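You operate a simulated robot arm through the tools that you are given. There is no shell and no other tool. Be economical: measure what you need, move in short steps, check, and stop when the job is done.

The job below is to be done with a simulated two-armed robot. You get a single attempt, and the scene is never put back.

JOB
On the top of the grey cabinet, fold the grey rag in half, so that its two short edges meet.

The check looks at the end state, three seconds after you hand in, the way a careful person would. Anything else that was tipped, shoved, dropped, spilled or broken makes it a failure. Flat cloth is picked up by pressing the open fingertips on it (5 to 10 N) and closing them slowly along it; thin cloth reads only 2 to 8 mm in the jaws.

ROBOT AND FRAMES
Two 6-joint arms with two-finger parallel grippers on one trunk, on a base that drives. Base frame: it is fixed to the floor where the robot stands at the start and does not move with it; the origin is under the middle of the robot, x ahead of it, y to its left, z up; the surface under the hand at the start is at about z = 900. Units: mm, rad, N and s.
The left shoulder is at the start at [280, 185, 1005], the right one opposite. With the tool pointing down near the work surface each hand reaches from about 560 to 940 mm from the robot's upright axis, wherever it stands, measured 20 degrees to its own side. Places, roughly: top of the grey cabinet [700, 300, 900]. Payload 1.57 kg a hand.
The TCP of each hand is the grasp point between the finger pads, 30 mm short of the fingertips. In the tool frame z runs along the fingers and y along their closing line. The gripper opens to 80 mm. The fingers are 17 mm wide and 12 mm thick; the gripper's body (40 by 82 mm) begins 80 mm behind the TCP.
Orientation is that of the tool frame in the base frame, as a unit quaternion [w, x, y, z]. With the fingers straight down and closing along the base's y, the tool's x points along the base's -x, its y along +y and its z along -z.

CONTROLS
- The arms move only by the tool arm_command. It takes "left_series", "right_series" or both (then of equal length, played together; a hand with none holds still); each is a list of rows, each an object of numbers (a shift or turn left out is 0, a gripper value left out holds the last): "x", "y", "z": the shift along the base's x, y, z in m; "wx", "wy", "wz": the turn, a rotation vector about the base's x, y, z in rad; "grip": the closure, from 0 (fully open) to 1 (shut). In form: [{"x": .., "y": .., "z": .., "wx": .., "wy": .., "wz": .., "grip": ..}, ...]. A call has 1 to 12 rows; each row shifts and turns the commanded pose from where the row before left it. Rows are played at 5 a second. More than 50 mm and 0.15 rad between two rows, or a gripper value outside its range, and nothing of the call is played. A pose out of reach is approached as far as the arm can. The call stops where the force on the tool passes 40 N (or 10 N more than at its start, if that is more) or the arm is blocked; 0.2 s more then pass. Each finger travels about 153 mm/s and halts on what it meets, pressing with about 34 N; the grip force reading is that of the motor and also rises with nothing between the fingers. The clock runs only during rows and for 0.2 s after the last one: add rows that do not move to give the fingers time. The reply holds the time, the measured pose of the TCP, the force on the tool along the base axes, the opening and the grip force, in the units named above and with some noise, with the torque about the TCP (base axes, N m) and any sound that the robot's microphone picked up.
- Cameras (640 x 400 px; columns grow to the right, rows downward): "scene" is now at [244.6, 5.5, 1456.5]; the picture's right is [0.06, -1.00, 0.00], its down [-0.66, -0.04, -0.75] and it looks along [0.75, 0.04, -0.66] (base axes); focal length 284 px, centre (320, 200). "left" rides on the left gripper at [72, 7, -122] in its tool frame; the picture's right is [-0.09, 1.00, 0.00], its down [-0.84, -0.08, -0.54] and it looks along [-0.54, -0.05, 0.84] (tool axes); focal length 238 px, centre (320, 200). "right" rides on the right gripper at [72, -7, -122] in its tool frame; the picture's right is [0.09, 1.00, 0.00], its down [-0.84, 0.08, -0.54] and it looks along [-0.54, 0.05, 0.84] (tool axes); focal length 238 px, centre (320, 200). There is no depth. A picture from a camera that has moved, and an enlarged one, comes with that camera's place and axes in the base frame and with its lens.
- grab_frame(camera): a new picture of that camera. The clock stands still meanwhile.
- slide_trunk(by): slides the trunk up (or, below 0, down) by that many mm; the arms and the scene camera ride with it, the base frame stays. It gives what a move gives, with no picture.
- base_move(legs): drives the robot by 1 to 6 legs, each [ahead, turn to the left] in mm and rad, along the robot's own axes; the way and the turn of a leg run together, so that a leg with both is an arc; at most 1500 mm and 3.142 rad a leg. The arms and the cameras ride along, it lands a little off, and it stops where it bumps. It gives what a move gives.
- aim_head(pan, tilt): turns the head with the scene camera to pan (to the left, within 1.501 rad either way) and tilt (down, from -0.506 to 1.204), counted from straight ahead of the robot. It gives what a move gives.
- zoom(camera, box): a new picture of the part [left, top, right, bottom] of that camera's present view, enlarged. The clock stands still meanwhile.
- close_job(): hands the job in; it is judged then, once.

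Go step by step. Nothing tells you exact positions but the pictures and the camera data: compare them with the known pose of the tool, close in by small moves and look again before you grip or let go. The budget is 120 turns and 100 pictures, counting those below and the enlarged ones. Unless the task says otherwise, let go and move clear before handing in, and close with one line.

The tools are called after "Emit:" by a JSON object that holds its "fn" and its "kwargs". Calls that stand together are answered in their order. arm_command: Moves the arms, as the interface text tells. Its arguments: {"type":"object","properties":{"left_series":{"type":"array"},"right_series":{"type":"array"}},"required":[]} The other tools are called the same way: slide_trunk (by) slides the trunk up or down; base_move (legs) drives the base; aim_head (pan, tilt) turns the head that bears the scene camera; grab_frame (camera) takes a picture; zoom (camera, box) takes an enlarged picture of a part of a camera's view; close_job () hands the job in.

At the start:

```text
clock: 0.0
left_ee_pos: [535.8, 290.9, 1240.2]
left_tcp_rot: [0.0, 0.0, 1.0, 0.0]
left_wrist_force: [0.1, -0.6, -0.2]
left_ft_torque: [-0.02, 0.03, 0.02]
left_grip_width: 80.1
left_grip_force: 0.1
right_ee_pos: [584.5, -171.7, 1156.2]
right_tcp_rot: [-0.001, 0.0, 1.0, 0.0]
right_wrist_force: [-0.1, -0.6, 0.1]
right_ft_torque: [-0.03, -0.01, 0.0]
right_grip_width: 80.0
right_grip_force: 0.0
trunk travel left (down, up): [-700.0, 290.0]
robot x, y, heading: [-5.5, -2.4, -0.001]
head pan, tilt: [0.059, 0.719]
```

scene: 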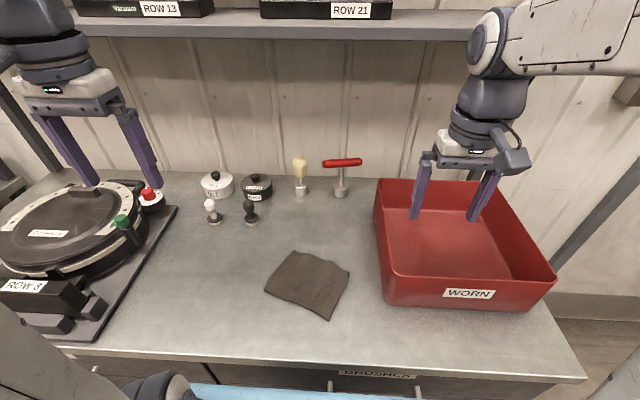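
right: 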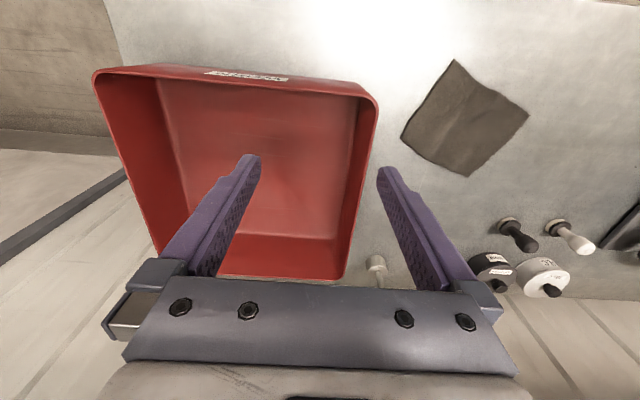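
left: 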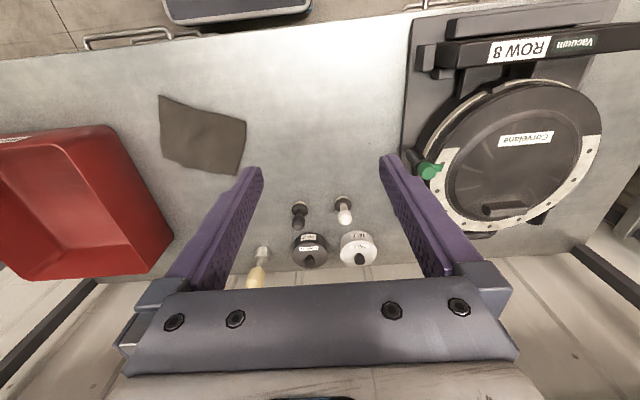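

The rag lies near the middle of the worktop, turned at an angle, around [590, 45, 900]. I'll zoom in to measure its corners.

Emit:
{"fn": "zoom", "kwargs": {"camera": "scene", "box": [250, 235, 370, 335]}}

Emit:
{"fn": "zoom", "kwargs": {"camera": "right", "box": [380, 40, 560, 190]}}

```text
4.00 times, centred on (310, 285) of scene
camera zoom: at [244.6, 5.5, 1456.5], right [0.06, -1.0, 0.0], down [-0.66, -0.04, -0.75], along [0.75, 0.04, -0.66], focal length 1136 px, centre (360, -140)
```

zoom: 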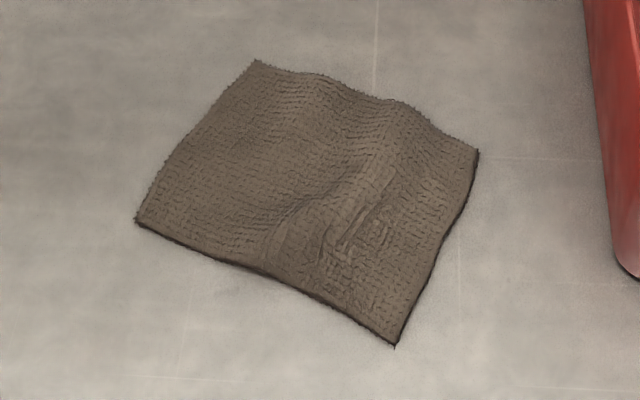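

```text
2.67 times, centred on (470, 115) of right
camera zoom: at [511.7, -178.9, 1277.9], right [-0.09, 1.0, 0.0], down [0.84, 0.08, 0.54], along [0.54, 0.05, -0.84], focal length 636 px, centre (-80, 427)
```

zoom: 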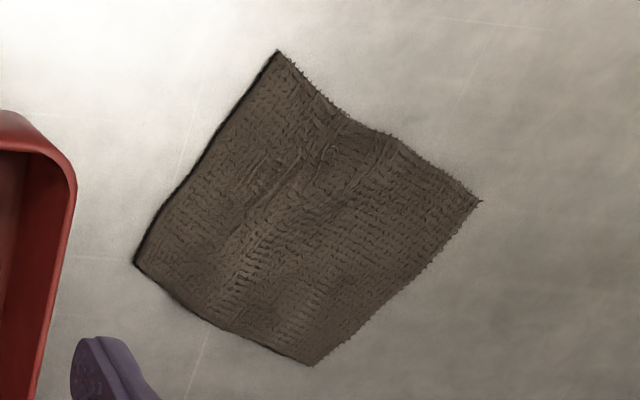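

The rag corners come out at about A(685,98), B(627,-39), C(510,4) and D(573,150), so the short edges are AD on the left and BC on the right, about 124 mm long and 152 mm apart. I plan to grip both corners of AD with two hands and carry them over to BC. First I'll check how much room the gripper cameras need.

Emit:
{"fn": "zoom", "kwargs": {"camera": "scene", "box": [390, 60, 560, 230]}}

Emit:
{"fn": "arm_command", "kwargs": {"right_series": [{"z": 0.02, "wz": -0.15}, {"z": 0.02, "wz": -0.15}, {"wz": -0.15}, {"wz": -0.15}, {"wz": -0.15}, {"wz": -0.15}, {"wz": -0.15}, {"wz": -0.15}, {"wz": -0.15}, {"wz": -0.15}, {"wz": -0.15}, {"wz": -0.15}]}}

```text
2.35 times, centred on (475, 145) of scene
camera zoom: at [244.6, 5.5, 1456.5], right [0.06, -1.0, 0.0], down [-0.66, -0.04, -0.75], along [0.75, 0.04, -0.66], focal length 668 px, centre (-45, 329)
```

zoom: 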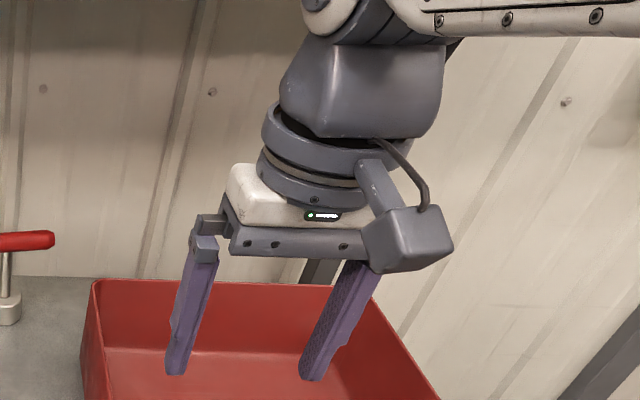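

```text
clock: 2.6
left_ee_pos: [534.2, 289.6, 1239.8]
left_tcp_rot: [0.0, 0.0, 1.0, 0.0]
left_wrist_force: [0.4, 1.3, -0.4]
left_ft_torque: [-0.02, 0.01, 0.03]
left_grip_width: 79.8
left_grip_force: 0.1
right_ee_pos: [583.0, -173.4, 1196.0]
right_tcp_rot: [0.0, 0.784, 0.621, 0.0]
right_wrist_force: [0.3, 0.5, 0.9]
right_ft_torque: [-0.01, 0.04, 0.02]
right_grip_width: 80.0
right_grip_force: 0.0
trunk travel left (down, up): [-700.0, 290.0]
robot x, y, heading: [-2.1, 2.8, -0.001]
head pan, tilt: [0.059, 0.719]
```

The camera box is large, so the far (right) hand needs its camera turned away from the left hand. I'll finish turning the right hand so its tool x points along the edge (yaw about -0.39), and turn the left hand to match.

Emit:
{"fn": "arm_command", "kwargs": {"right_series": [{"wz": -0.1445}, {"wz": -0.1445}, {"wz": -0.1445}, {"wz": -0.1445}, {"wz": -0.1445}, {"wz": -0.1445}, {"wz": -0.1445}, {"wz": -0.1445}, {"wz": -0.1445}, {"wz": -0.1445}, {"wz": -0.1445}, {"wz": -0.1445}], "left_series": [{"wz": -0.131}, {"wz": -0.131}, {"wz": -0.131}, {}, {}, {}, {}, {}, {}, {}, {}, {"grip": 0.7}]}}

```text
clock: 5.2
left_ee_pos: [535.3, 290.3, 1239.3]
left_tcp_rot: [0.0, 0.195, 0.981, 0.0]
left_wrist_force: [-0.3, 0.2, 0.1]
left_ft_torque: [0.01, -0.04, 0.01]
left_grip_width: 24.0
left_grip_force: 0.0
right_ee_pos: [539.9, -328.0, 1189.7]
right_tcp_rot: [-0.005, 0.982, -0.191, 0.002]
right_wrist_force: [-0.5, 0.6, 0.3]
right_ft_torque: [-0.03, 0.0, -0.02]
right_grip_width: 80.0
right_grip_force: 0.0
right hand out of reach, approached as far as the arm can: row 9, 10, 11, 12
trunk travel left (down, up): [-700.0, 290.0]
robot x, y, heading: [-0.9, 2.0, 0.001]
head pan, tilt: [0.059, 0.719]
```

The clockwise turn hits a wrist limit, so I'll unwind and reach the same orientation counter-clockwise.

Emit:
{"fn": "arm_command", "kwargs": {"right_series": [{"wz": 0.15}, {"wz": 0.15}, {"wz": 0.15}, {"wz": 0.15}, {"wz": 0.15}, {"wz": 0.15}, {"wz": 0.15}, {"wz": 0.15}, {"wz": 0.15}, {"wz": 0.15}, {"wz": 0.15}, {"wz": 0.15}]}}

Emit:
{"fn": "arm_command", "kwargs": {"right_series": [{"wz": 0.15}, {"wz": 0.15}, {"wz": 0.15}, {"wz": 0.15}, {"wz": 0.15}, {"wz": 0.15}, {"wz": 0.15}, {"wz": 0.15}, {"wz": 0.15}, {"wz": 0.15}, {"wz": 0.15}, {"wz": 0.15}]}}

Emit:
{"fn": "arm_command", "kwargs": {"right_series": [{"wz": 0.15}, {"wz": 0.15}, {"wz": 0.15}, {"wz": 0.15}, {"wz": 0.15}, {"wz": 0.15}, {"wz": 0.15}, {"wz": 0.15}]}}

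```text
clock: 7.8
left_ee_pos: [535.2, 289.2, 1240.2]
left_tcp_rot: [0.0, 0.196, 0.981, 0.0]
left_wrist_force: [-0.1, 0.2, 0.2]
left_ft_torque: [-0.01, 0.02, -0.02]
left_grip_width: 23.9
left_grip_force: 0.0
right_ee_pos: [540.1, -327.7, 1190.1]
right_tcp_rot: [0.0, 0.762, 0.648, 0.0]
right_wrist_force: [0.4, 0.6, 0.1]
right_ft_torque: [0.01, 0.01, -0.03]
right_grip_width: 80.2
right_grip_force: 0.1
trunk travel left (down, up): [-700.0, 290.0]
robot x, y, heading: [-2.1, 4.4, -0.004]
head pan, tilt: [0.059, 0.719]
```

```text
clock: 10.4
left_ee_pos: [536.2, 290.7, 1240.8]
left_tcp_rot: [0.0, 0.195, 0.981, -0.001]
left_wrist_force: [0.1, -0.1, -0.5]
left_ft_torque: [0.0, 0.0, 0.01]
left_grip_width: 24.1
left_grip_force: 0.0
right_ee_pos: [540.3, -327.7, 1190.2]
right_tcp_rot: [0.001, -0.033, 0.999, -0.001]
right_wrist_force: [-1.3, 0.3, -0.1]
right_ft_torque: [-0.02, 0.01, 0.0]
right_grip_width: 80.3
right_grip_force: 0.1
trunk travel left (down, up): [-700.0, 290.0]
robot x, y, heading: [-0.1, -1.5, 0.0]
head pan, tilt: [0.059, 0.719]
```

```text
clock: 12.2
left_ee_pos: [536.7, 290.1, 1240.7]
left_tcp_rot: [0.0, 0.195, 0.981, -0.001]
left_wrist_force: [-0.8, -0.7, -0.9]
left_ft_torque: [0.0, -0.01, -0.04]
left_grip_width: 24.0
left_grip_force: 0.1
right_ee_pos: [539.4, -327.5, 1189.8]
right_tcp_rot: [0.0, -0.592, 0.806, 0.0]
right_wrist_force: [-0.2, 0.6, -0.4]
right_ft_torque: [0.02, -0.01, 0.01]
right_grip_width: 80.0
right_grip_force: 0.1
trunk travel left (down, up): [-700.0, 290.0]
robot x, y, heading: [-1.6, 1.0, 0.002]
head pan, tilt: [0.059, 0.719]
```

Unwound without trouble. Now I'll turn the right hand the rest of the way while moving it over corner A, at a hover height of about 1080.

Emit:
{"fn": "arm_command", "kwargs": {"right_series": [{"x": 0.0107, "y": 0.0345, "z": -0.009, "grip": 0.7}, {"x": 0.0107, "y": 0.0345, "z": -0.009}, {"x": 0.0107, "y": 0.0345, "z": -0.009, "wz": 0.148}, {"x": 0.0107, "y": 0.0345, "z": -0.009, "wz": 0.148}, {"x": 0.0107, "y": 0.0345, "z": -0.009, "wz": 0.148}, {"x": 0.0107, "y": 0.0345, "z": -0.009, "wz": 0.148}, {"x": 0.0107, "y": 0.0345, "z": -0.009, "wz": 0.148}, {"x": 0.0107, "y": 0.0345, "z": -0.009, "wz": 0.148}, {"x": 0.0107, "y": 0.0345, "z": -0.009, "wz": 0.148}, {"x": 0.0107, "y": 0.0345, "z": -0.009, "wz": 0.148}, {"x": 0.0107, "y": 0.0345, "z": -0.009, "wz": 0.148}, {"x": 0.0107, "y": 0.0345, "z": -0.009, "wz": 0.148}]}}

Emit:
{"fn": "grab_frame", "kwargs": {"camera": "scene"}}

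Emit:
{"fn": "grab_frame", "kwargs": {"camera": "right"}}

```text
clock: 14.8
left_ee_pos: [534.5, 290.5, 1240.7]
left_tcp_rot: [0.0, 0.195, 0.981, -0.001]
left_wrist_force: [0.3, 0.2, 0.3]
left_ft_torque: [0.0, 0.0, 0.03]
left_grip_width: 24.0
left_grip_force: 0.0
right_ee_pos: [669.8, 87.4, 1082.9]
right_tcp_rot: [0.001, 0.981, -0.196, 0.0]
right_wrist_force: [0.7, -0.6, 0.2]
right_ft_torque: [-0.01, -0.01, 0.01]
right_grip_width: 24.1
right_grip_force: 0.1
trunk travel left (down, up): [-700.0, 290.0]
robot x, y, heading: [0.4, -0.3, -0.0]
head pan, tilt: [0.059, 0.719]
```

```text
93 pictures are left
camera scene: at [244.5, 5.3, 1456.5], right [0.06, -1.0, 0.0], down [-0.66, -0.04, -0.75], along [0.75, 0.04, -0.66], focal length 284 px, centre (320, 200)
```

scene: 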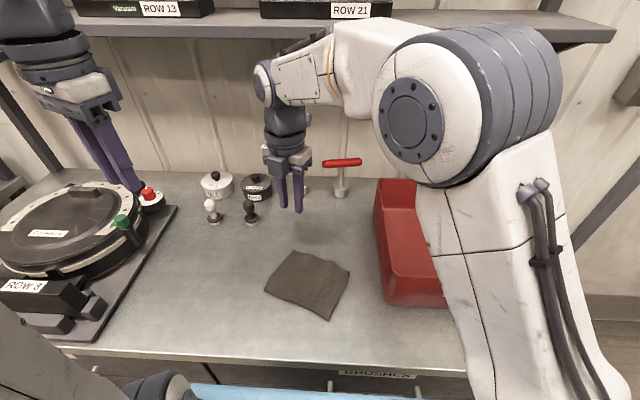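

```text
92 pictures are left
camera right: at [738.0, 67.1, 1204.7], right [-0.3, -0.95, 0.0], down [-0.8, 0.25, 0.54], along [-0.52, 0.16, -0.84], focal length 238 px, centre (320, 200)
```

right: 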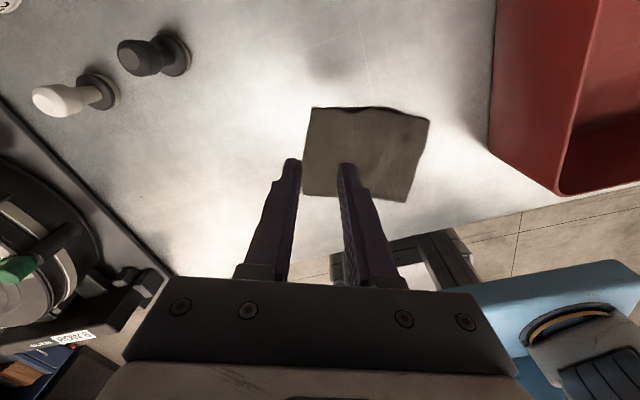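

The orientation is reached and the wrist cameras are clear. I'll tilt the hands slightly apart (0.15 rad each) for wrist clearance and bring both to hover over corners D and A.

Emit:
{"fn": "arm_command", "kwargs": {"left_series": [{"wx": -0.0575, "wy": -0.1386}, {}, {"x": 0.0038, "y": -0.0159, "z": -0.025}, {"x": 0.0038, "y": -0.0159, "z": -0.025}, {"x": 0.0038, "y": -0.0159, "z": -0.025}, {"x": 0.0038, "y": -0.0159, "z": -0.025}, {"x": 0.0038, "y": -0.0159, "z": -0.025}, {"x": 0.0038, "y": -0.0159, "z": -0.025}, {"x": 0.0038, "y": -0.0159, "z": -0.025}, {"x": 0.0038, "y": -0.0159, "z": -0.025}, {"x": 0.0038, "y": -0.0159, "z": -0.025}, {"x": 0.0038, "y": -0.0159, "z": -0.025}], "right_series": [{"wx": 0.0575, "wy": 0.1386}, {"x": 0.001, "y": -0.003, "z": -0.02}, {"z": -0.02}, {"z": -0.02}, {"z": -0.02}, {"z": -0.01}, {}, {}, {}, {}, {}, {}]}}

Emit:
{"fn": "grab_frame", "kwargs": {"camera": "scene"}}

Emit:
{"fn": "grab_frame", "kwargs": {"camera": "right"}}

Emit:
{"fn": "grab_frame", "kwargs": {"camera": "left"}}

```text
clock: 17.4
left_ee_pos: [574.6, 131.0, 990.2]
left_tcp_rot: [0.074, 0.195, 0.978, -0.015]
left_wrist_force: [0.2, -0.2, 0.1]
left_ft_torque: [0.03, 0.01, 0.03]
left_grip_width: 23.8
left_grip_force: 0.0
right_ee_pos: [669.4, 83.5, 991.8]
right_tcp_rot: [-0.015, 0.978, -0.196, -0.074]
right_wrist_force: [0.6, 0.2, 0.5]
right_ft_torque: [0.01, 0.0, -0.01]
right_grip_width: 23.9
right_grip_force: 0.1
trunk travel left (down, up): [-700.0, 290.0]
robot x, y, heading: [0.9, 0.5, -0.004]
head pan, tilt: [0.059, 0.719]
```

```text
91 pictures are left
camera scene: at [244.5, 5.6, 1456.5], right [0.06, -1.0, 0.0], down [-0.66, -0.04, -0.75], along [0.75, 0.04, -0.66], focal length 284 px, centre (320, 200)
```

scene: 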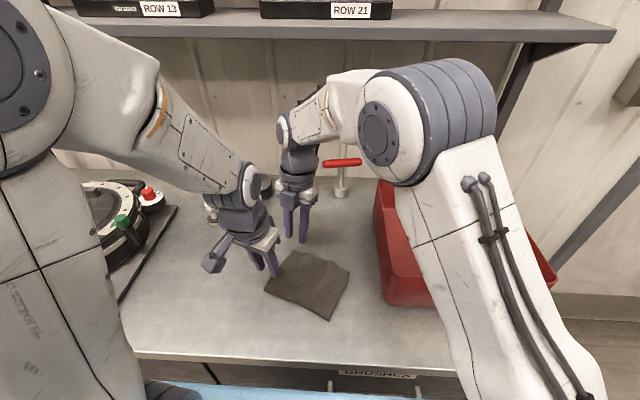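

```text
90 pictures are left
camera right: at [753.7, 55.4, 1101.4], right [-0.3, -0.95, -0.01], down [-0.72, 0.22, 0.66], along [-0.63, 0.21, -0.75], focal length 238 px, centre (320, 200)
```

right: 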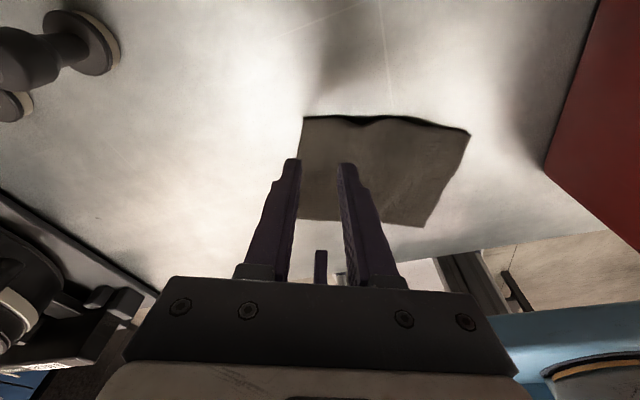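

```text
89 pictures are left
camera left: at [494.6, 172.2, 1099.5], right [0.46, 0.89, 0.01], down [0.66, -0.36, 0.66], along [0.59, -0.3, -0.75], focal length 238 px, centre (320, 200)
```

left: 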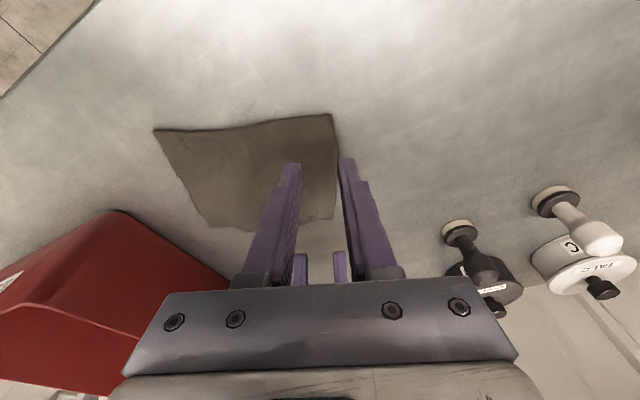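

Both hands line up with the edge. I'll shift the left one slightly inward, then lower both to just above the rag.

Emit:
{"fn": "arm_command", "kwargs": {"left_series": [{"x": -0.0015, "y": -0.0037, "z": -0.018}, {"z": -0.018}, {"z": -0.01}, {"z": -0.005}, {}], "right_series": [{"x": -0.0004, "y": -0.001, "z": -0.018}, {"z": -0.018}, {"z": -0.01}, {"z": -0.006}, {}]}}

Emit:
{"fn": "grab_frame", "kwargs": {"camera": "right"}}

Emit:
{"fn": "grab_frame", "kwargs": {"camera": "left"}}

```text
clock: 18.6
left_ee_pos: [572.7, 127.3, 939.7]
left_tcp_rot: [0.073, 0.195, 0.978, -0.015]
left_wrist_force: [0.5, 0.4, -0.4]
left_ft_torque: [0.01, -0.01, -0.01]
left_grip_width: 24.3
left_grip_force: 0.1
right_ee_pos: [668.6, 82.4, 939.5]
right_tcp_rot: [-0.015, 0.977, -0.197, -0.074]
right_wrist_force: [1.0, -0.1, 0.0]
right_ft_torque: [-0.02, -0.03, 0.02]
right_grip_width: 24.0
right_grip_force: 0.1
trunk travel left (down, up): [-700.0, 290.0]
robot x, y, heading: [-2.4, -1.6, 0.001]
head pan, tilt: [0.059, 0.719]
```

```text
88 pictures are left
camera right: at [753.1, 54.1, 1049.2], right [-0.3, -0.95, -0.01], down [-0.72, 0.22, 0.66], along [-0.63, 0.21, -0.75], focal length 238 px, centre (320, 200)
```

right: 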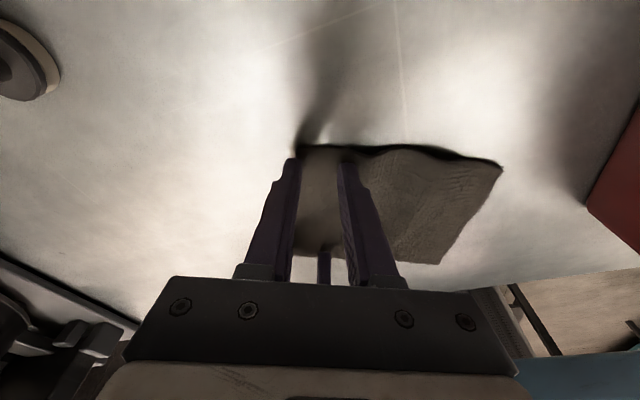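

```text
87 pictures are left
camera left: at [492.0, 168.3, 1048.8], right [0.47, 0.88, 0.01], down [0.66, -0.36, 0.66], along [0.59, -0.3, -0.75], focal length 238 px, centre (320, 200)
```

left: 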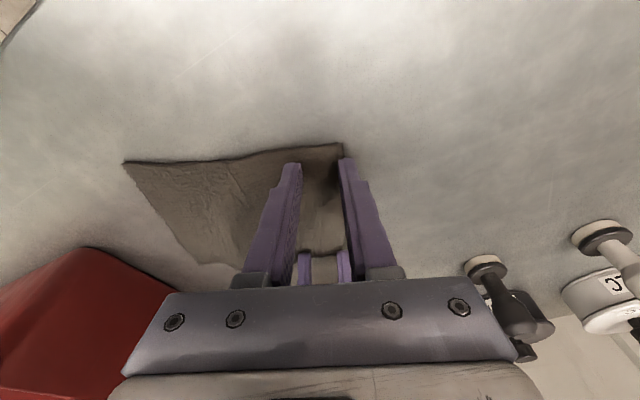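

The outer fingertips sit right at the cloth's edge, so I'll move both hands 5 mm inward and then descend to contact.

Emit:
{"fn": "arm_command", "kwargs": {"left_series": [{"x": -0.0019, "y": -0.0046}, {"z": -0.003}, {"z": -0.003}, {}], "right_series": [{"x": -0.0019, "y": -0.0046}, {"z": -0.003}, {"z": -0.003}, {}]}}

```text
clock: 19.6
left_ee_pos: [570.4, 123.4, 933.0]
left_tcp_rot: [0.074, 0.194, 0.978, -0.014]
left_wrist_force: [1.1, 0.1, 6.7]
left_ft_torque: [0.05, 0.03, -0.03]
left_grip_width: 23.7
left_grip_force: 0.1
right_ee_pos: [665.0, 77.9, 933.8]
right_tcp_rot: [-0.015, 0.977, -0.197, -0.073]
right_wrist_force: [0.7, -0.5, 3.4]
right_ft_torque: [-0.08, 0.0, -0.01]
right_grip_width: 24.2
right_grip_force: 0.2
trunk travel left (down, up): [-700.0, 290.0]
robot x, y, heading: [-0.2, 2.7, 0.001]
head pan, tilt: [0.059, 0.719]
```

Contact: 6.7 N on the left, 3.4 N on the right. I'll press the right a little more, then close both slowly.

Emit:
{"fn": "arm_command", "kwargs": {"left_series": [{}, {"grip": 0.73}, {"grip": 0.76}, {"grip": 0.79}, {"grip": 0.82}, {"grip": 0.85}, {"grip": 0.88}, {"grip": 0.91}, {"grip": 0.94}, {"grip": 0.97}, {"grip": 1.0}, {}], "right_series": [{"z": -0.001}, {"grip": 0.73}, {"grip": 0.76}, {"grip": 0.79}, {"grip": 0.82}, {"grip": 0.85}, {"grip": 0.88}, {"grip": 0.91}, {"grip": 0.94}, {"grip": 0.97}, {"grip": 1.0}, {}]}}

Emit:
{"fn": "grab_frame", "kwargs": {"camera": "right"}}

Emit:
{"fn": "grab_frame", "kwargs": {"camera": "left"}}

```text
clock: 22.2
left_ee_pos: [569.1, 123.2, 933.2]
left_tcp_rot: [0.074, 0.195, 0.978, -0.014]
left_wrist_force: [1.3, 0.0, 11.1]
left_ft_torque: [0.0, -0.02, 0.01]
left_grip_width: 0.0
left_grip_force: 21.2
right_ee_pos: [666.3, 77.7, 933.2]
right_tcp_rot: [-0.014, 0.978, -0.197, -0.073]
right_wrist_force: [-0.1, -0.9, 13.1]
right_ft_torque: [0.01, -0.05, 0.03]
right_grip_width: 0.0
right_grip_force: 21.2
trunk travel left (down, up): [-700.0, 290.0]
robot x, y, heading: [-0.5, 1.2, -0.001]
head pan, tilt: [0.059, 0.719]
```

```text
86 pictures are left
camera right: at [750.7, 49.8, 1043.4], right [-0.3, -0.95, -0.01], down [-0.72, 0.22, 0.66], along [-0.63, 0.21, -0.75], focal length 238 px, centre (320, 200)
```

right: 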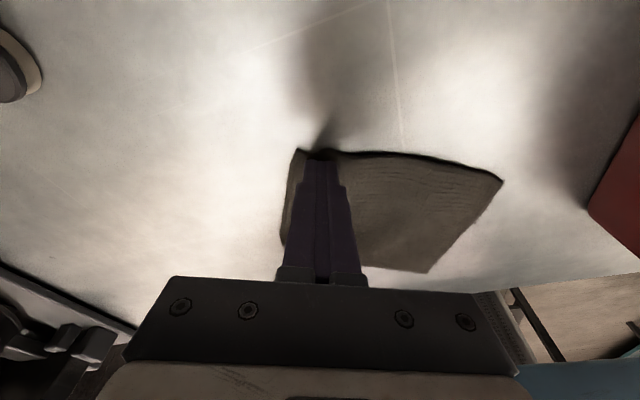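

```text
85 pictures are left
camera left: at [489.3, 163.8, 1043.0], right [0.47, 0.88, 0.01], down [0.66, -0.36, 0.66], along [0.59, -0.3, -0.75], focal length 238 px, centre (320, 200)
```

left: 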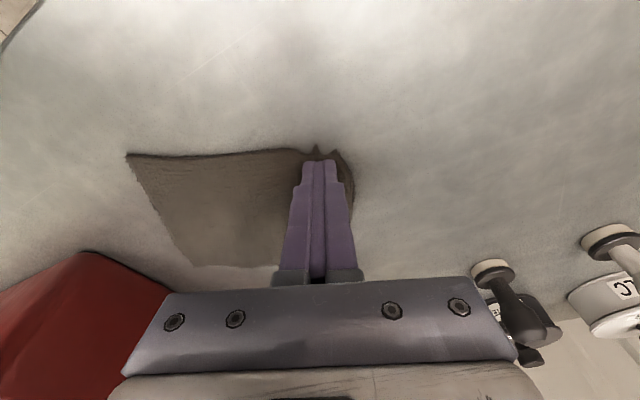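

Both jaws shut on nothing. I'll lift a little, open wider (44 mm) so a bigger ridge can form, halve the tilt and look.

Emit:
{"fn": "arm_command", "kwargs": {"left_series": [{"z": 0.012}, {"grip": 0.45}, {"wx": 0.0288, "wy": 0.0693}, {}], "right_series": [{"z": 0.012}, {"grip": 0.45}, {"wx": -0.0288, "wy": -0.0693}, {}]}}

Emit:
{"fn": "grab_frame", "kwargs": {"camera": "right"}}

Emit:
{"fn": "grab_frame", "kwargs": {"camera": "left"}}

```text
clock: 23.2
left_ee_pos: [570.5, 121.4, 944.7]
left_tcp_rot: [0.036, 0.196, 0.98, -0.008]
left_wrist_force: [-0.2, -0.3, -0.3]
left_ft_torque: [0.04, 0.02, 0.0]
left_grip_width: 43.9
left_grip_force: 0.1
right_ee_pos: [666.7, 77.8, 944.3]
right_tcp_rot: [-0.007, 0.98, -0.197, -0.037]
right_wrist_force: [-0.4, 0.2, 0.1]
right_ft_torque: [-0.01, -0.04, 0.02]
right_grip_width: 44.1
right_grip_force: 0.0
trunk travel left (down, up): [-700.0, 290.0]
robot x, y, heading: [-1.5, 0.7, -0.001]
head pan, tilt: [0.059, 0.719]
```

```text
84 pictures are left
camera right: at [743.6, 53.1, 1060.8], right [-0.3, -0.95, -0.01], down [-0.76, 0.24, 0.6], along [-0.57, 0.19, -0.8], focal length 238 px, centre (320, 200)
```

right: 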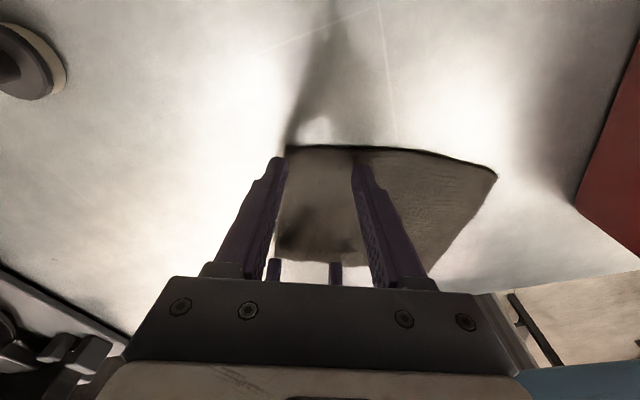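

```text
83 pictures are left
camera left: at [497.8, 160.3, 1060.9], right [0.47, 0.88, 0.01], down [0.7, -0.38, 0.6], along [0.54, -0.28, -0.8], focal length 238 px, centre (320, 200)
```

left: 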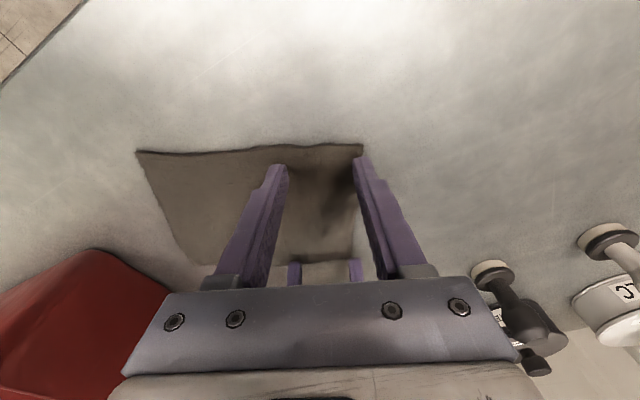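

I'll move both hands another 7 mm inward so each pad lands on cloth, then lower to about 8 N.

Emit:
{"fn": "arm_command", "kwargs": {"left_series": [{"x": -0.0023, "y": -0.0055}, {"z": -0.006}, {"z": -0.003}, {"z": -0.003}, {}], "right_series": [{"x": -0.003, "y": -0.0074}, {"z": -0.006}, {"z": -0.003}, {"z": -0.003}, {}]}}

```text
clock: 24.4
left_ee_pos: [569.1, 117.0, 933.2]
left_tcp_rot: [0.038, 0.195, 0.98, -0.007]
left_wrist_force: [-1.5, -1.1, 7.3]
left_ft_torque: [-0.11, 0.05, 0.02]
left_grip_width: 44.0
left_grip_force: 0.1
right_ee_pos: [663.9, 70.4, 932.5]
right_tcp_rot: [-0.007, 0.98, -0.197, -0.035]
right_wrist_force: [0.9, -0.8, 6.5]
right_ft_torque: [-0.04, 0.0, 0.0]
right_grip_width: 44.0
right_grip_force: 0.1
trunk travel left (down, up): [-700.0, 290.0]
robot x, y, heading: [-1.9, 3.0, 0.004]
head pan, tilt: [0.059, 0.719]
```

Emit:
{"fn": "arm_command", "kwargs": {"left_series": [{"grip": 0.5}, {"grip": 0.55}, {"grip": 0.6}, {"grip": 0.65}, {"grip": 0.7}, {"grip": 0.75}, {"grip": 0.79}, {}], "right_series": [{"grip": 0.5, "z": -0.0005}, {"grip": 0.55}, {"grip": 0.6}, {"grip": 0.65}, {"grip": 0.7}, {"grip": 0.75}, {"grip": 0.79}, {}]}}

Emit:
{"fn": "grab_frame", "kwargs": {"camera": "right"}}

Emit:
{"fn": "grab_frame", "kwargs": {"camera": "left"}}

```text
clock: 26.2
left_ee_pos: [568.0, 116.0, 933.2]
left_tcp_rot: [0.037, 0.195, 0.98, -0.007]
left_wrist_force: [-0.1, -0.2, 9.8]
left_ft_torque: [-0.03, 0.02, 0.0]
left_grip_width: 15.5
left_grip_force: 0.1
right_ee_pos: [664.1, 70.2, 933.8]
right_tcp_rot: [-0.008, 0.98, -0.197, -0.036]
right_wrist_force: [-0.9, -1.7, 12.4]
right_ft_torque: [-0.02, -0.02, -0.01]
right_grip_width: 16.0
right_grip_force: 0.1
trunk travel left (down, up): [-700.0, 290.0]
robot x, y, heading: [-3.1, -2.3, 0.005]
head pan, tilt: [0.059, 0.719]
```

```text
82 pictures are left
camera right: at [740.3, 45.1, 1049.5], right [-0.3, -0.95, -0.01], down [-0.76, 0.24, 0.6], along [-0.57, 0.19, -0.8], focal length 238 px, centre (320, 200)
```

right: 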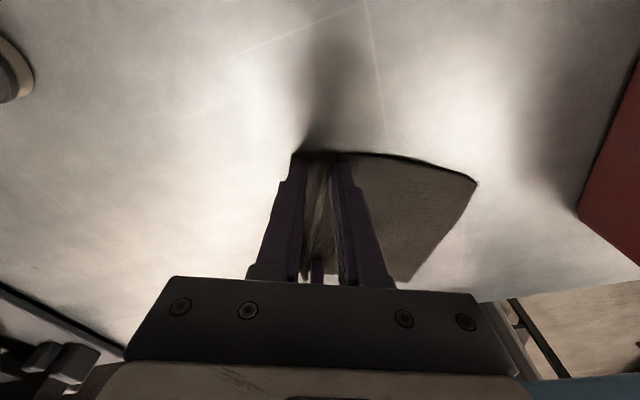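

```text
81 pictures are left
camera left: at [495.3, 154.8, 1049.1], right [0.47, 0.88, 0.01], down [0.7, -0.38, 0.6], along [0.54, -0.28, -0.8], focal length 238 px, centre (320, 200)
```

left: 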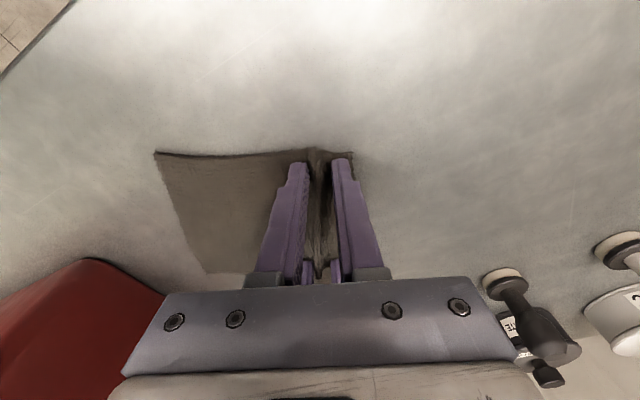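

A clear ridge is standing up between the fingers of both hands, so I'll keep closing.

Emit:
{"fn": "arm_command", "kwargs": {"left_series": [{"grip": 0.83}, {"grip": 0.87}, {"grip": 0.91}, {"grip": 0.95}, {"grip": 1.0}, {}, {}], "right_series": [{"grip": 0.83}, {"grip": 0.87}, {"grip": 0.91}, {"grip": 0.95}, {"grip": 1.0}, {}, {}]}}

Emit:
{"fn": "grab_frame", "kwargs": {"camera": "right"}}

Emit:
{"fn": "grab_frame", "kwargs": {"camera": "left"}}

```text
clock: 27.8
left_ee_pos: [568.0, 117.6, 932.8]
left_tcp_rot: [0.036, 0.195, 0.98, -0.007]
left_wrist_force: [0.1, -0.3, 9.1]
left_ft_torque: [0.0, 0.03, 0.0]
left_grip_width: 4.1
left_grip_force: 24.7
right_ee_pos: [663.5, 70.4, 932.5]
right_tcp_rot: [-0.007, 0.98, -0.198, -0.037]
right_wrist_force: [-0.9, -0.7, 12.7]
right_ft_torque: [-0.08, 0.03, 0.03]
right_grip_width: 4.4
right_grip_force: 24.8
trunk travel left (down, up): [-700.0, 290.0]
robot x, y, heading: [0.9, 1.9, -0.0]
head pan, tilt: [0.059, 0.719]
```

```text
80 pictures are left
camera right: at [740.2, 45.0, 1049.4], right [-0.3, -0.95, -0.01], down [-0.76, 0.24, 0.6], along [-0.57, 0.19, -0.8], focal length 238 px, centre (320, 200)
```

right: 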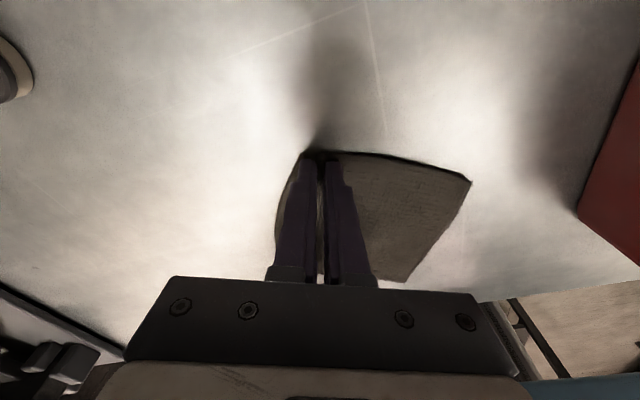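

```text
79 pictures are left
camera left: at [495.2, 154.8, 1049.1], right [0.47, 0.88, 0.01], down [0.7, -0.38, 0.6], along [0.54, -0.28, -0.8], focal length 238 px, centre (320, 200)
```

left: 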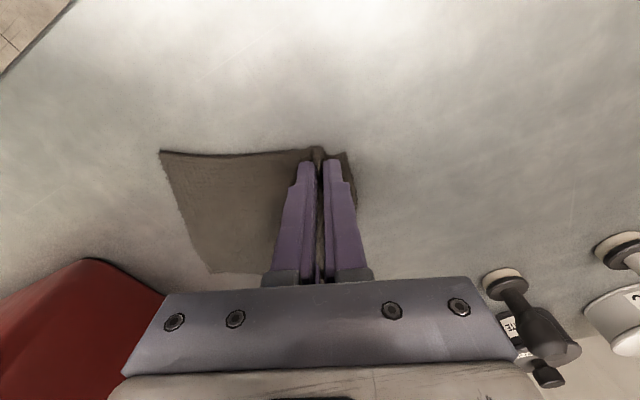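

Both hands hold the cloth (about 4 mm), but the ridge used up a lot of it near the edge, so folding from here would leave the edge tucked under. It's cleaner to pinch the ridge on the rag's midline, lift so both halves hang together, and lay it down. I'll open slowly to flatten the cloth, rise and look.

Emit:
{"fn": "arm_command", "kwargs": {"left_series": [{"grip": 0.9}, {"grip": 0.8}, {"grip": 0.7}, {"grip": 0.6}, {"grip": 0.5}, {"grip": 0.45}, {"z": 0.02}, {"z": 0.03}, {"z": 0.03}, {"z": 0.03}, {}], "right_series": [{"grip": 0.9}, {"grip": 0.8}, {"grip": 0.7}, {"grip": 0.6}, {"grip": 0.5}, {"grip": 0.45}, {"z": 0.02}, {"z": 0.03}, {"z": 0.03}, {"z": 0.03}, {}]}}

Emit:
{"fn": "zoom", "kwargs": {"camera": "scene", "box": [240, 220, 380, 335]}}

Emit:
{"fn": "grab_frame", "kwargs": {"camera": "right"}}

Emit:
{"fn": "grab_frame", "kwargs": {"camera": "left"}}

```text
clock: 30.2
left_ee_pos: [566.3, 117.4, 1042.5]
left_tcp_rot: [0.036, 0.195, 0.98, -0.007]
left_wrist_force: [-0.3, 0.2, -0.1]
left_ft_torque: [0.01, 0.02, -0.01]
left_grip_width: 43.9
left_grip_force: 0.1
right_ee_pos: [666.3, 69.5, 1042.8]
right_tcp_rot: [-0.006, 0.98, -0.197, -0.037]
right_wrist_force: [-0.6, 0.5, 0.2]
right_ft_torque: [0.01, -0.03, 0.0]
right_grip_width: 44.1
right_grip_force: 0.0
trunk travel left (down, up): [-700.0, 290.0]
robot x, y, heading: [-3.1, -0.9, -0.004]
head pan, tilt: [0.059, 0.719]
```

```text
3.48 times, centred on (310, 278) of scene
camera zoom: at [244.5, 5.5, 1456.6], right [0.06, -1.0, 0.0], down [-0.66, -0.04, -0.75], along [0.75, 0.04, -0.66], focal length 987 px, centre (355, -70)
```

zoom: 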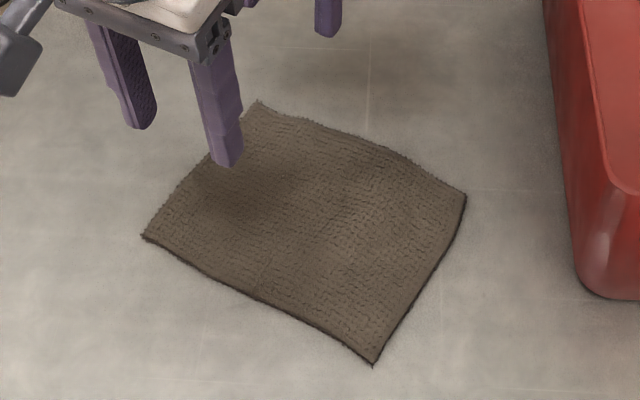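

```text
77 pictures are left
camera right: at [742.8, 45.7, 1159.4], right [-0.3, -0.95, -0.01], down [-0.76, 0.24, 0.6], along [-0.57, 0.19, -0.8], focal length 238 px, centre (320, 200)
```

right: 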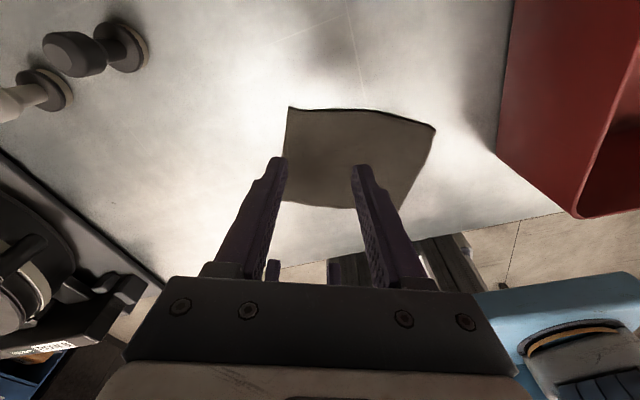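

```text
76 pictures are left
camera left: at [494.7, 155.0, 1158.7], right [0.47, 0.88, 0.01], down [0.7, -0.38, 0.6], along [0.54, -0.28, -0.8], focal length 238 px, centre (320, 200)
```

left: 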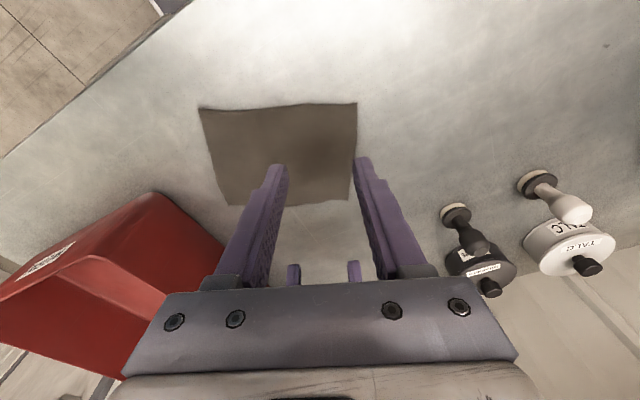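

The rag lies flat again, measuring about 160 × 127 mm, with its midline running from (541,84) to (655,27). I'll move both hands over the midline ends, with a slight yaw, and lower to just above it.

Emit:
{"fn": "arm_command", "kwargs": {"left_series": [{"x": -0.0087, "y": -0.0185, "wz": -0.07}, {"x": -0.0087, "y": -0.0185}, {"z": -0.03}, {"z": -0.03}, {"z": -0.03}, {"z": -0.01}, {}], "right_series": [{"x": -0.0092, "y": -0.0193, "wz": -0.07}, {"x": -0.0091, "y": -0.0193}, {"z": -0.03}, {"z": -0.03}, {"z": -0.03}, {"z": -0.01}, {}]}}

Emit:
{"fn": "grab_frame", "kwargs": {"camera": "right"}}

Emit:
{"fn": "grab_frame", "kwargs": {"camera": "left"}}

Emit:
{"fn": "grab_frame", "kwargs": {"camera": "scene"}}

```text
clock: 31.8
left_ee_pos: [550.9, 81.6, 943.1]
left_tcp_rot: [0.036, 0.229, 0.973, -0.008]
left_wrist_force: [0.6, -0.5, 0.2]
left_ft_torque: [-0.01, 0.01, 0.01]
left_grip_width: 43.9
left_grip_force: 0.1
right_ee_pos: [646.5, 31.8, 940.7]
right_tcp_rot: [-0.009, 0.972, -0.232, -0.037]
right_wrist_force: [-0.6, 0.3, 0.9]
right_ft_torque: [0.01, 0.04, 0.01]
right_grip_width: 44.1
right_grip_force: 0.1
trunk travel left (down, up): [-700.0, 290.0]
robot x, y, heading: [1.4, 2.6, 0.002]
head pan, tilt: [0.059, 0.719]
```

```text
75 pictures are left
camera right: at [721.3, 1.0, 1057.7], right [-0.37, -0.93, -0.01], down [-0.74, 0.29, 0.6], along [-0.56, 0.23, -0.8], focal length 238 px, centre (320, 200)
```

right: 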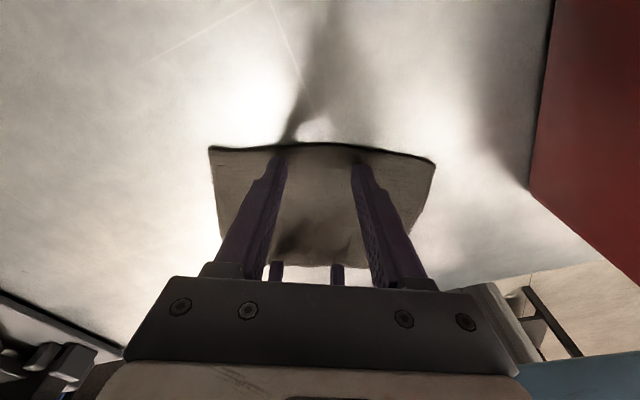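

```text
74 pictures are left
camera left: at [480.5, 124.2, 1059.1], right [0.53, 0.85, 0.01], down [0.68, -0.42, 0.6], along [0.52, -0.31, -0.8], focal length 238 px, centre (320, 200)
```

left: 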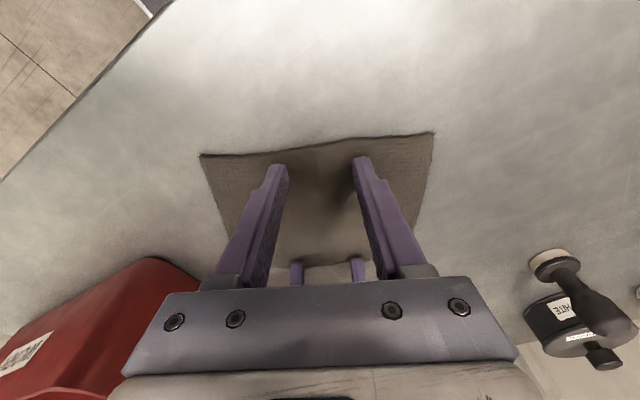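

```text
73 pictures are left
camera scene: at [244.8, 5.5, 1456.5], right [0.06, -1.0, 0.0], down [-0.66, -0.04, -0.75], along [0.75, 0.04, -0.66], focal length 284 px, centre (320, 200)
```

scene: 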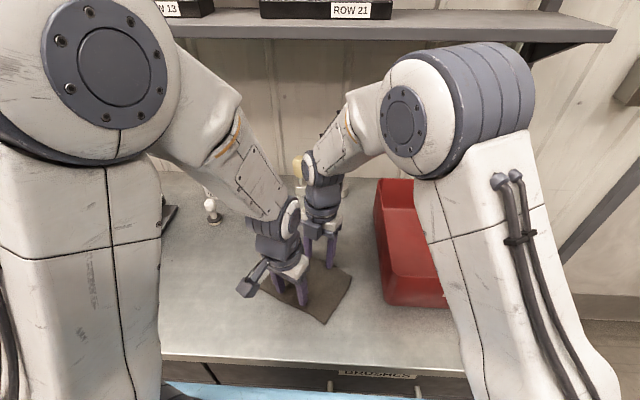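

Both hands straddle the midline to within about 2 mm. After a 1.5 mm correction I'll lower to contact.

Emit:
{"fn": "arm_command", "kwargs": {"left_series": [{"x": -0.0008, "y": -0.0016, "z": -0.003}, {"z": -0.004}, {"z": -0.003}, {}], "right_series": [{"x": -0.0016, "y": -0.0007, "z": -0.003}, {"z": -0.004}, {"z": -0.002}, {}]}}

```text
clock: 32.8
left_ee_pos: [548.7, 79.7, 934.0]
left_tcp_rot: [0.037, 0.229, 0.973, -0.009]
left_wrist_force: [1.9, 1.3, 6.4]
left_ft_torque: [0.06, -0.06, 0.01]
left_grip_width: 44.1
left_grip_force: 0.1
right_ee_pos: [644.6, 30.4, 933.8]
right_tcp_rot: [-0.008, 0.972, -0.232, -0.037]
right_wrist_force: [0.5, -1.4, 3.1]
right_ft_torque: [0.0, 0.02, 0.0]
right_grip_width: 43.9
right_grip_force: 0.0
trunk travel left (down, up): [-700.0, 290.0]
robot x, y, heading: [-0.9, 3.2, -0.001]
head pan, tilt: [0.059, 0.719]
```

Emit:
{"fn": "arm_command", "kwargs": {"left_series": [{"z": -0.0005}, {}, {"grip": 0.5}, {"grip": 0.55}, {"grip": 0.6}, {"grip": 0.65}, {"grip": 0.7}, {"grip": 0.75}, {"grip": 0.79}, {}], "right_series": [{"z": -0.0015}, {}, {"grip": 0.5}, {"grip": 0.55}, {"grip": 0.6}, {"grip": 0.65}, {"grip": 0.7}, {"grip": 0.75}, {"grip": 0.79}, {}]}}

Emit:
{"fn": "grab_frame", "kwargs": {"camera": "right"}}

Emit:
{"fn": "grab_frame", "kwargs": {"camera": "left"}}

```text
clock: 35.0
left_ee_pos: [548.5, 78.4, 932.5]
left_tcp_rot: [0.036, 0.229, 0.973, -0.009]
left_wrist_force: [0.7, -0.1, 10.8]
left_ft_torque: [0.01, 0.01, -0.02]
left_grip_width: 15.4
left_grip_force: 0.1
right_ee_pos: [644.5, 30.0, 932.7]
right_tcp_rot: [-0.009, 0.972, -0.231, -0.036]
right_wrist_force: [0.6, 0.0, 26.8]
right_ft_torque: [-0.08, -0.1, 0.0]
right_grip_width: 17.6
right_grip_force: 0.0
trunk travel left (down, up): [-700.0, 290.0]
robot x, y, heading: [0.6, 2.7, -0.0]
head pan, tilt: [0.059, 0.719]
```

```text
72 pictures are left
camera right: at [718.8, 0.2, 1049.3], right [-0.37, -0.93, -0.01], down [-0.74, 0.29, 0.6], along [-0.56, 0.23, -0.8], focal length 238 px, centre (320, 200)
```

right: 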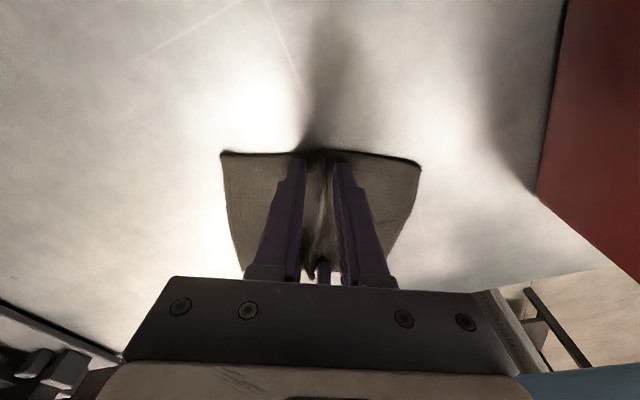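

```text
71 pictures are left
camera left: at [478.8, 121.0, 1049.0], right [0.53, 0.85, 0.01], down [0.68, -0.42, 0.6], along [0.52, -0.31, -0.8], focal length 238 px, centre (320, 200)
```

left: 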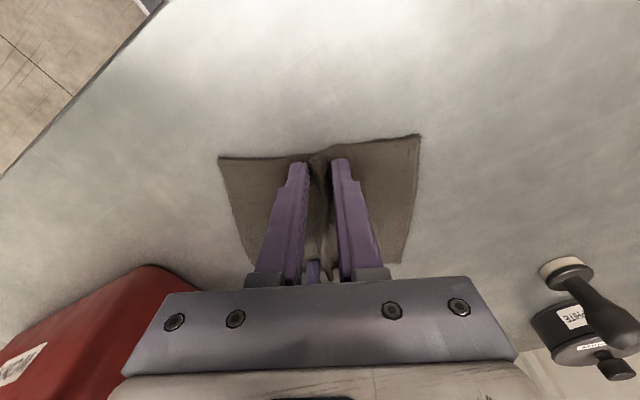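

The midline ridge has formed well. The right hand presses a bit hard, so I'll raise it 1 mm and finish closing.

Emit:
{"fn": "arm_command", "kwargs": {"left_series": [{}, {"grip": 0.83}, {"grip": 0.87}, {"grip": 0.91}, {"grip": 0.95}, {"grip": 1.0}, {}, {}], "right_series": [{"z": 0.0008}, {"grip": 0.83}, {"grip": 0.87}, {"grip": 0.91}, {"grip": 0.95}, {"grip": 1.0}, {}, {}]}}

Emit:
{"fn": "grab_frame", "kwargs": {"camera": "right"}}

Emit:
{"fn": "grab_frame", "kwargs": {"camera": "left"}}

```text
clock: 36.8
left_ee_pos: [548.2, 78.8, 932.8]
left_tcp_rot: [0.037, 0.23, 0.973, -0.009]
left_wrist_force: [0.9, -1.1, 11.7]
left_ft_torque: [0.05, -0.02, -0.02]
left_grip_width: 4.0
left_grip_force: 24.5
right_ee_pos: [643.2, 29.5, 932.9]
right_tcp_rot: [-0.008, 0.972, -0.231, -0.036]
right_wrist_force: [-1.4, -0.7, 21.4]
right_ft_torque: [-0.02, -0.03, -0.02]
right_grip_width: 4.3
right_grip_force: 24.9
trunk travel left (down, up): [-700.0, 290.0]
robot x, y, heading: [0.2, -0.4, -0.001]
head pan, tilt: [0.059, 0.719]
```

```text
70 pictures are left
camera right: at [718.6, 0.5, 1049.3], right [-0.37, -0.93, -0.01], down [-0.74, 0.29, 0.6], along [-0.56, 0.23, -0.8], focal length 238 px, centre (320, 200)
```

right: 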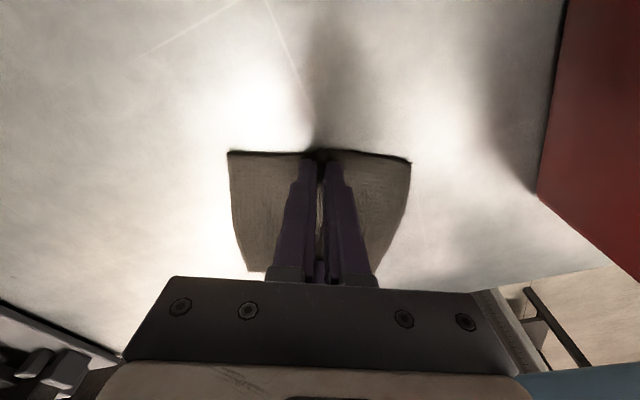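

```text
69 pictures are left
camera left: at [478.9, 121.0, 1048.9], right [0.53, 0.85, 0.01], down [0.67, -0.42, 0.6], along [0.52, -0.31, -0.8], focal length 238 px, centre (320, 200)
```

left: 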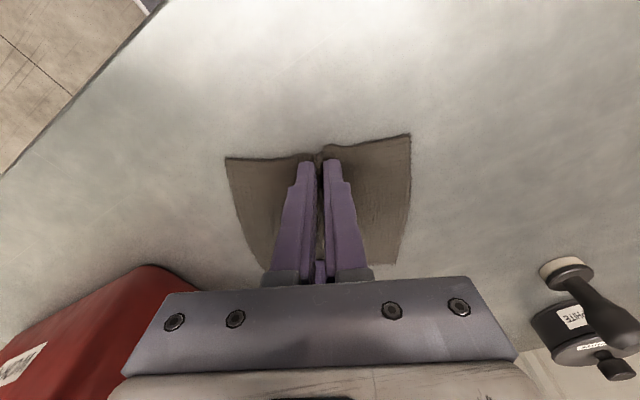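

The ridge is gripped evenly on both sides (4.0 and 4.3 mm). I'll lift both hands together, slowly, by 85 mm.

Emit:
{"fn": "arm_command", "kwargs": {"left_series": [{"z": 0.008}, {"z": 0.008}, {"z": 0.008}, {"z": 0.008}, {"z": 0.008}, {"z": 0.008}, {"z": 0.008}, {"z": 0.008}, {"z": 0.008}, {"z": 0.008}, {"z": 0.005}, {}], "right_series": [{"z": 0.008}, {"z": 0.008}, {"z": 0.008}, {"z": 0.008}, {"z": 0.008}, {"z": 0.008}, {"z": 0.008}, {"z": 0.008}, {"z": 0.008}, {"z": 0.008}, {"z": 0.005}, {}]}}

Emit:
{"fn": "grab_frame", "kwargs": {"camera": "right"}}

Emit:
{"fn": "grab_frame", "kwargs": {"camera": "left"}}

Emit:
{"fn": "zoom", "kwargs": {"camera": "scene", "box": [220, 180, 400, 330]}}

```text
clock: 39.4
left_ee_pos: [549.6, 78.8, 1018.4]
left_tcp_rot: [0.036, 0.229, 0.973, -0.008]
left_wrist_force: [-0.8, 0.1, -0.2]
left_ft_torque: [0.03, 0.0, 0.02]
left_grip_width: 4.1
left_grip_force: 24.7
right_ee_pos: [643.8, 31.4, 1017.0]
right_tcp_rot: [-0.008, 0.972, -0.231, -0.036]
right_wrist_force: [-0.2, -1.1, -0.1]
right_ft_torque: [0.0, 0.01, 0.02]
right_grip_width: 4.5
right_grip_force: 25.0
trunk travel left (down, up): [-700.0, 290.0]
robot x, y, heading: [-2.6, 1.7, 0.002]
head pan, tilt: [0.059, 0.719]
```

```text
68 pictures are left
camera right: at [718.7, 1.3, 1134.0], right [-0.37, -0.93, -0.01], down [-0.74, 0.29, 0.6], along [-0.56, 0.23, -0.8], focal length 238 px, centre (320, 200)
```

right: 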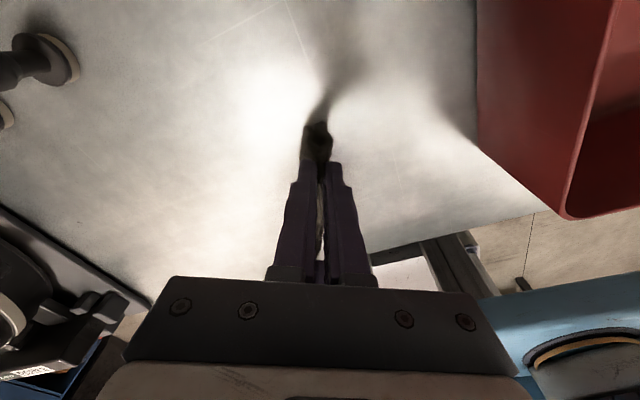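

```text
67 pictures are left
camera left: at [479.7, 121.3, 1134.0], right [0.53, 0.85, 0.01], down [0.68, -0.42, 0.6], along [0.52, -0.31, -0.8], focal length 238 px, centre (320, 200)
```

left: 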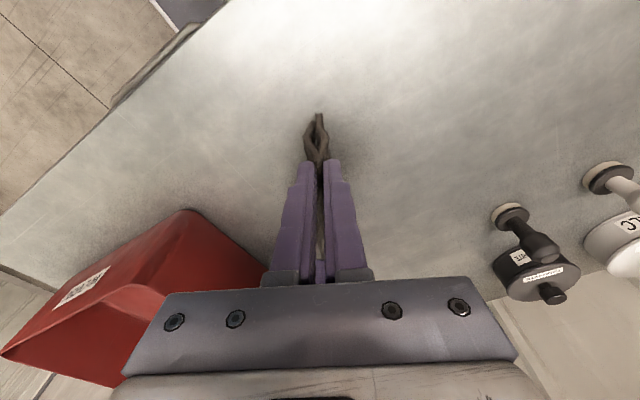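

```text
2.67 times, centred on (310, 255) of scene
camera zoom: at [244.6, 5.5, 1456.5], right [0.06, -1.0, 0.0], down [-0.66, -0.04, -0.75], along [0.75, 0.04, -0.66], focal length 757 px, centre (347, 53)
```

zoom: 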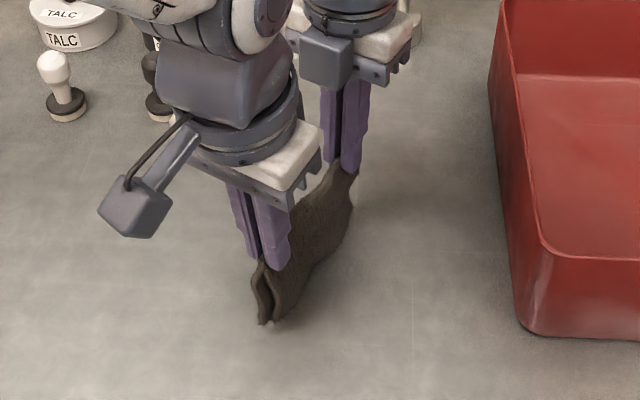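

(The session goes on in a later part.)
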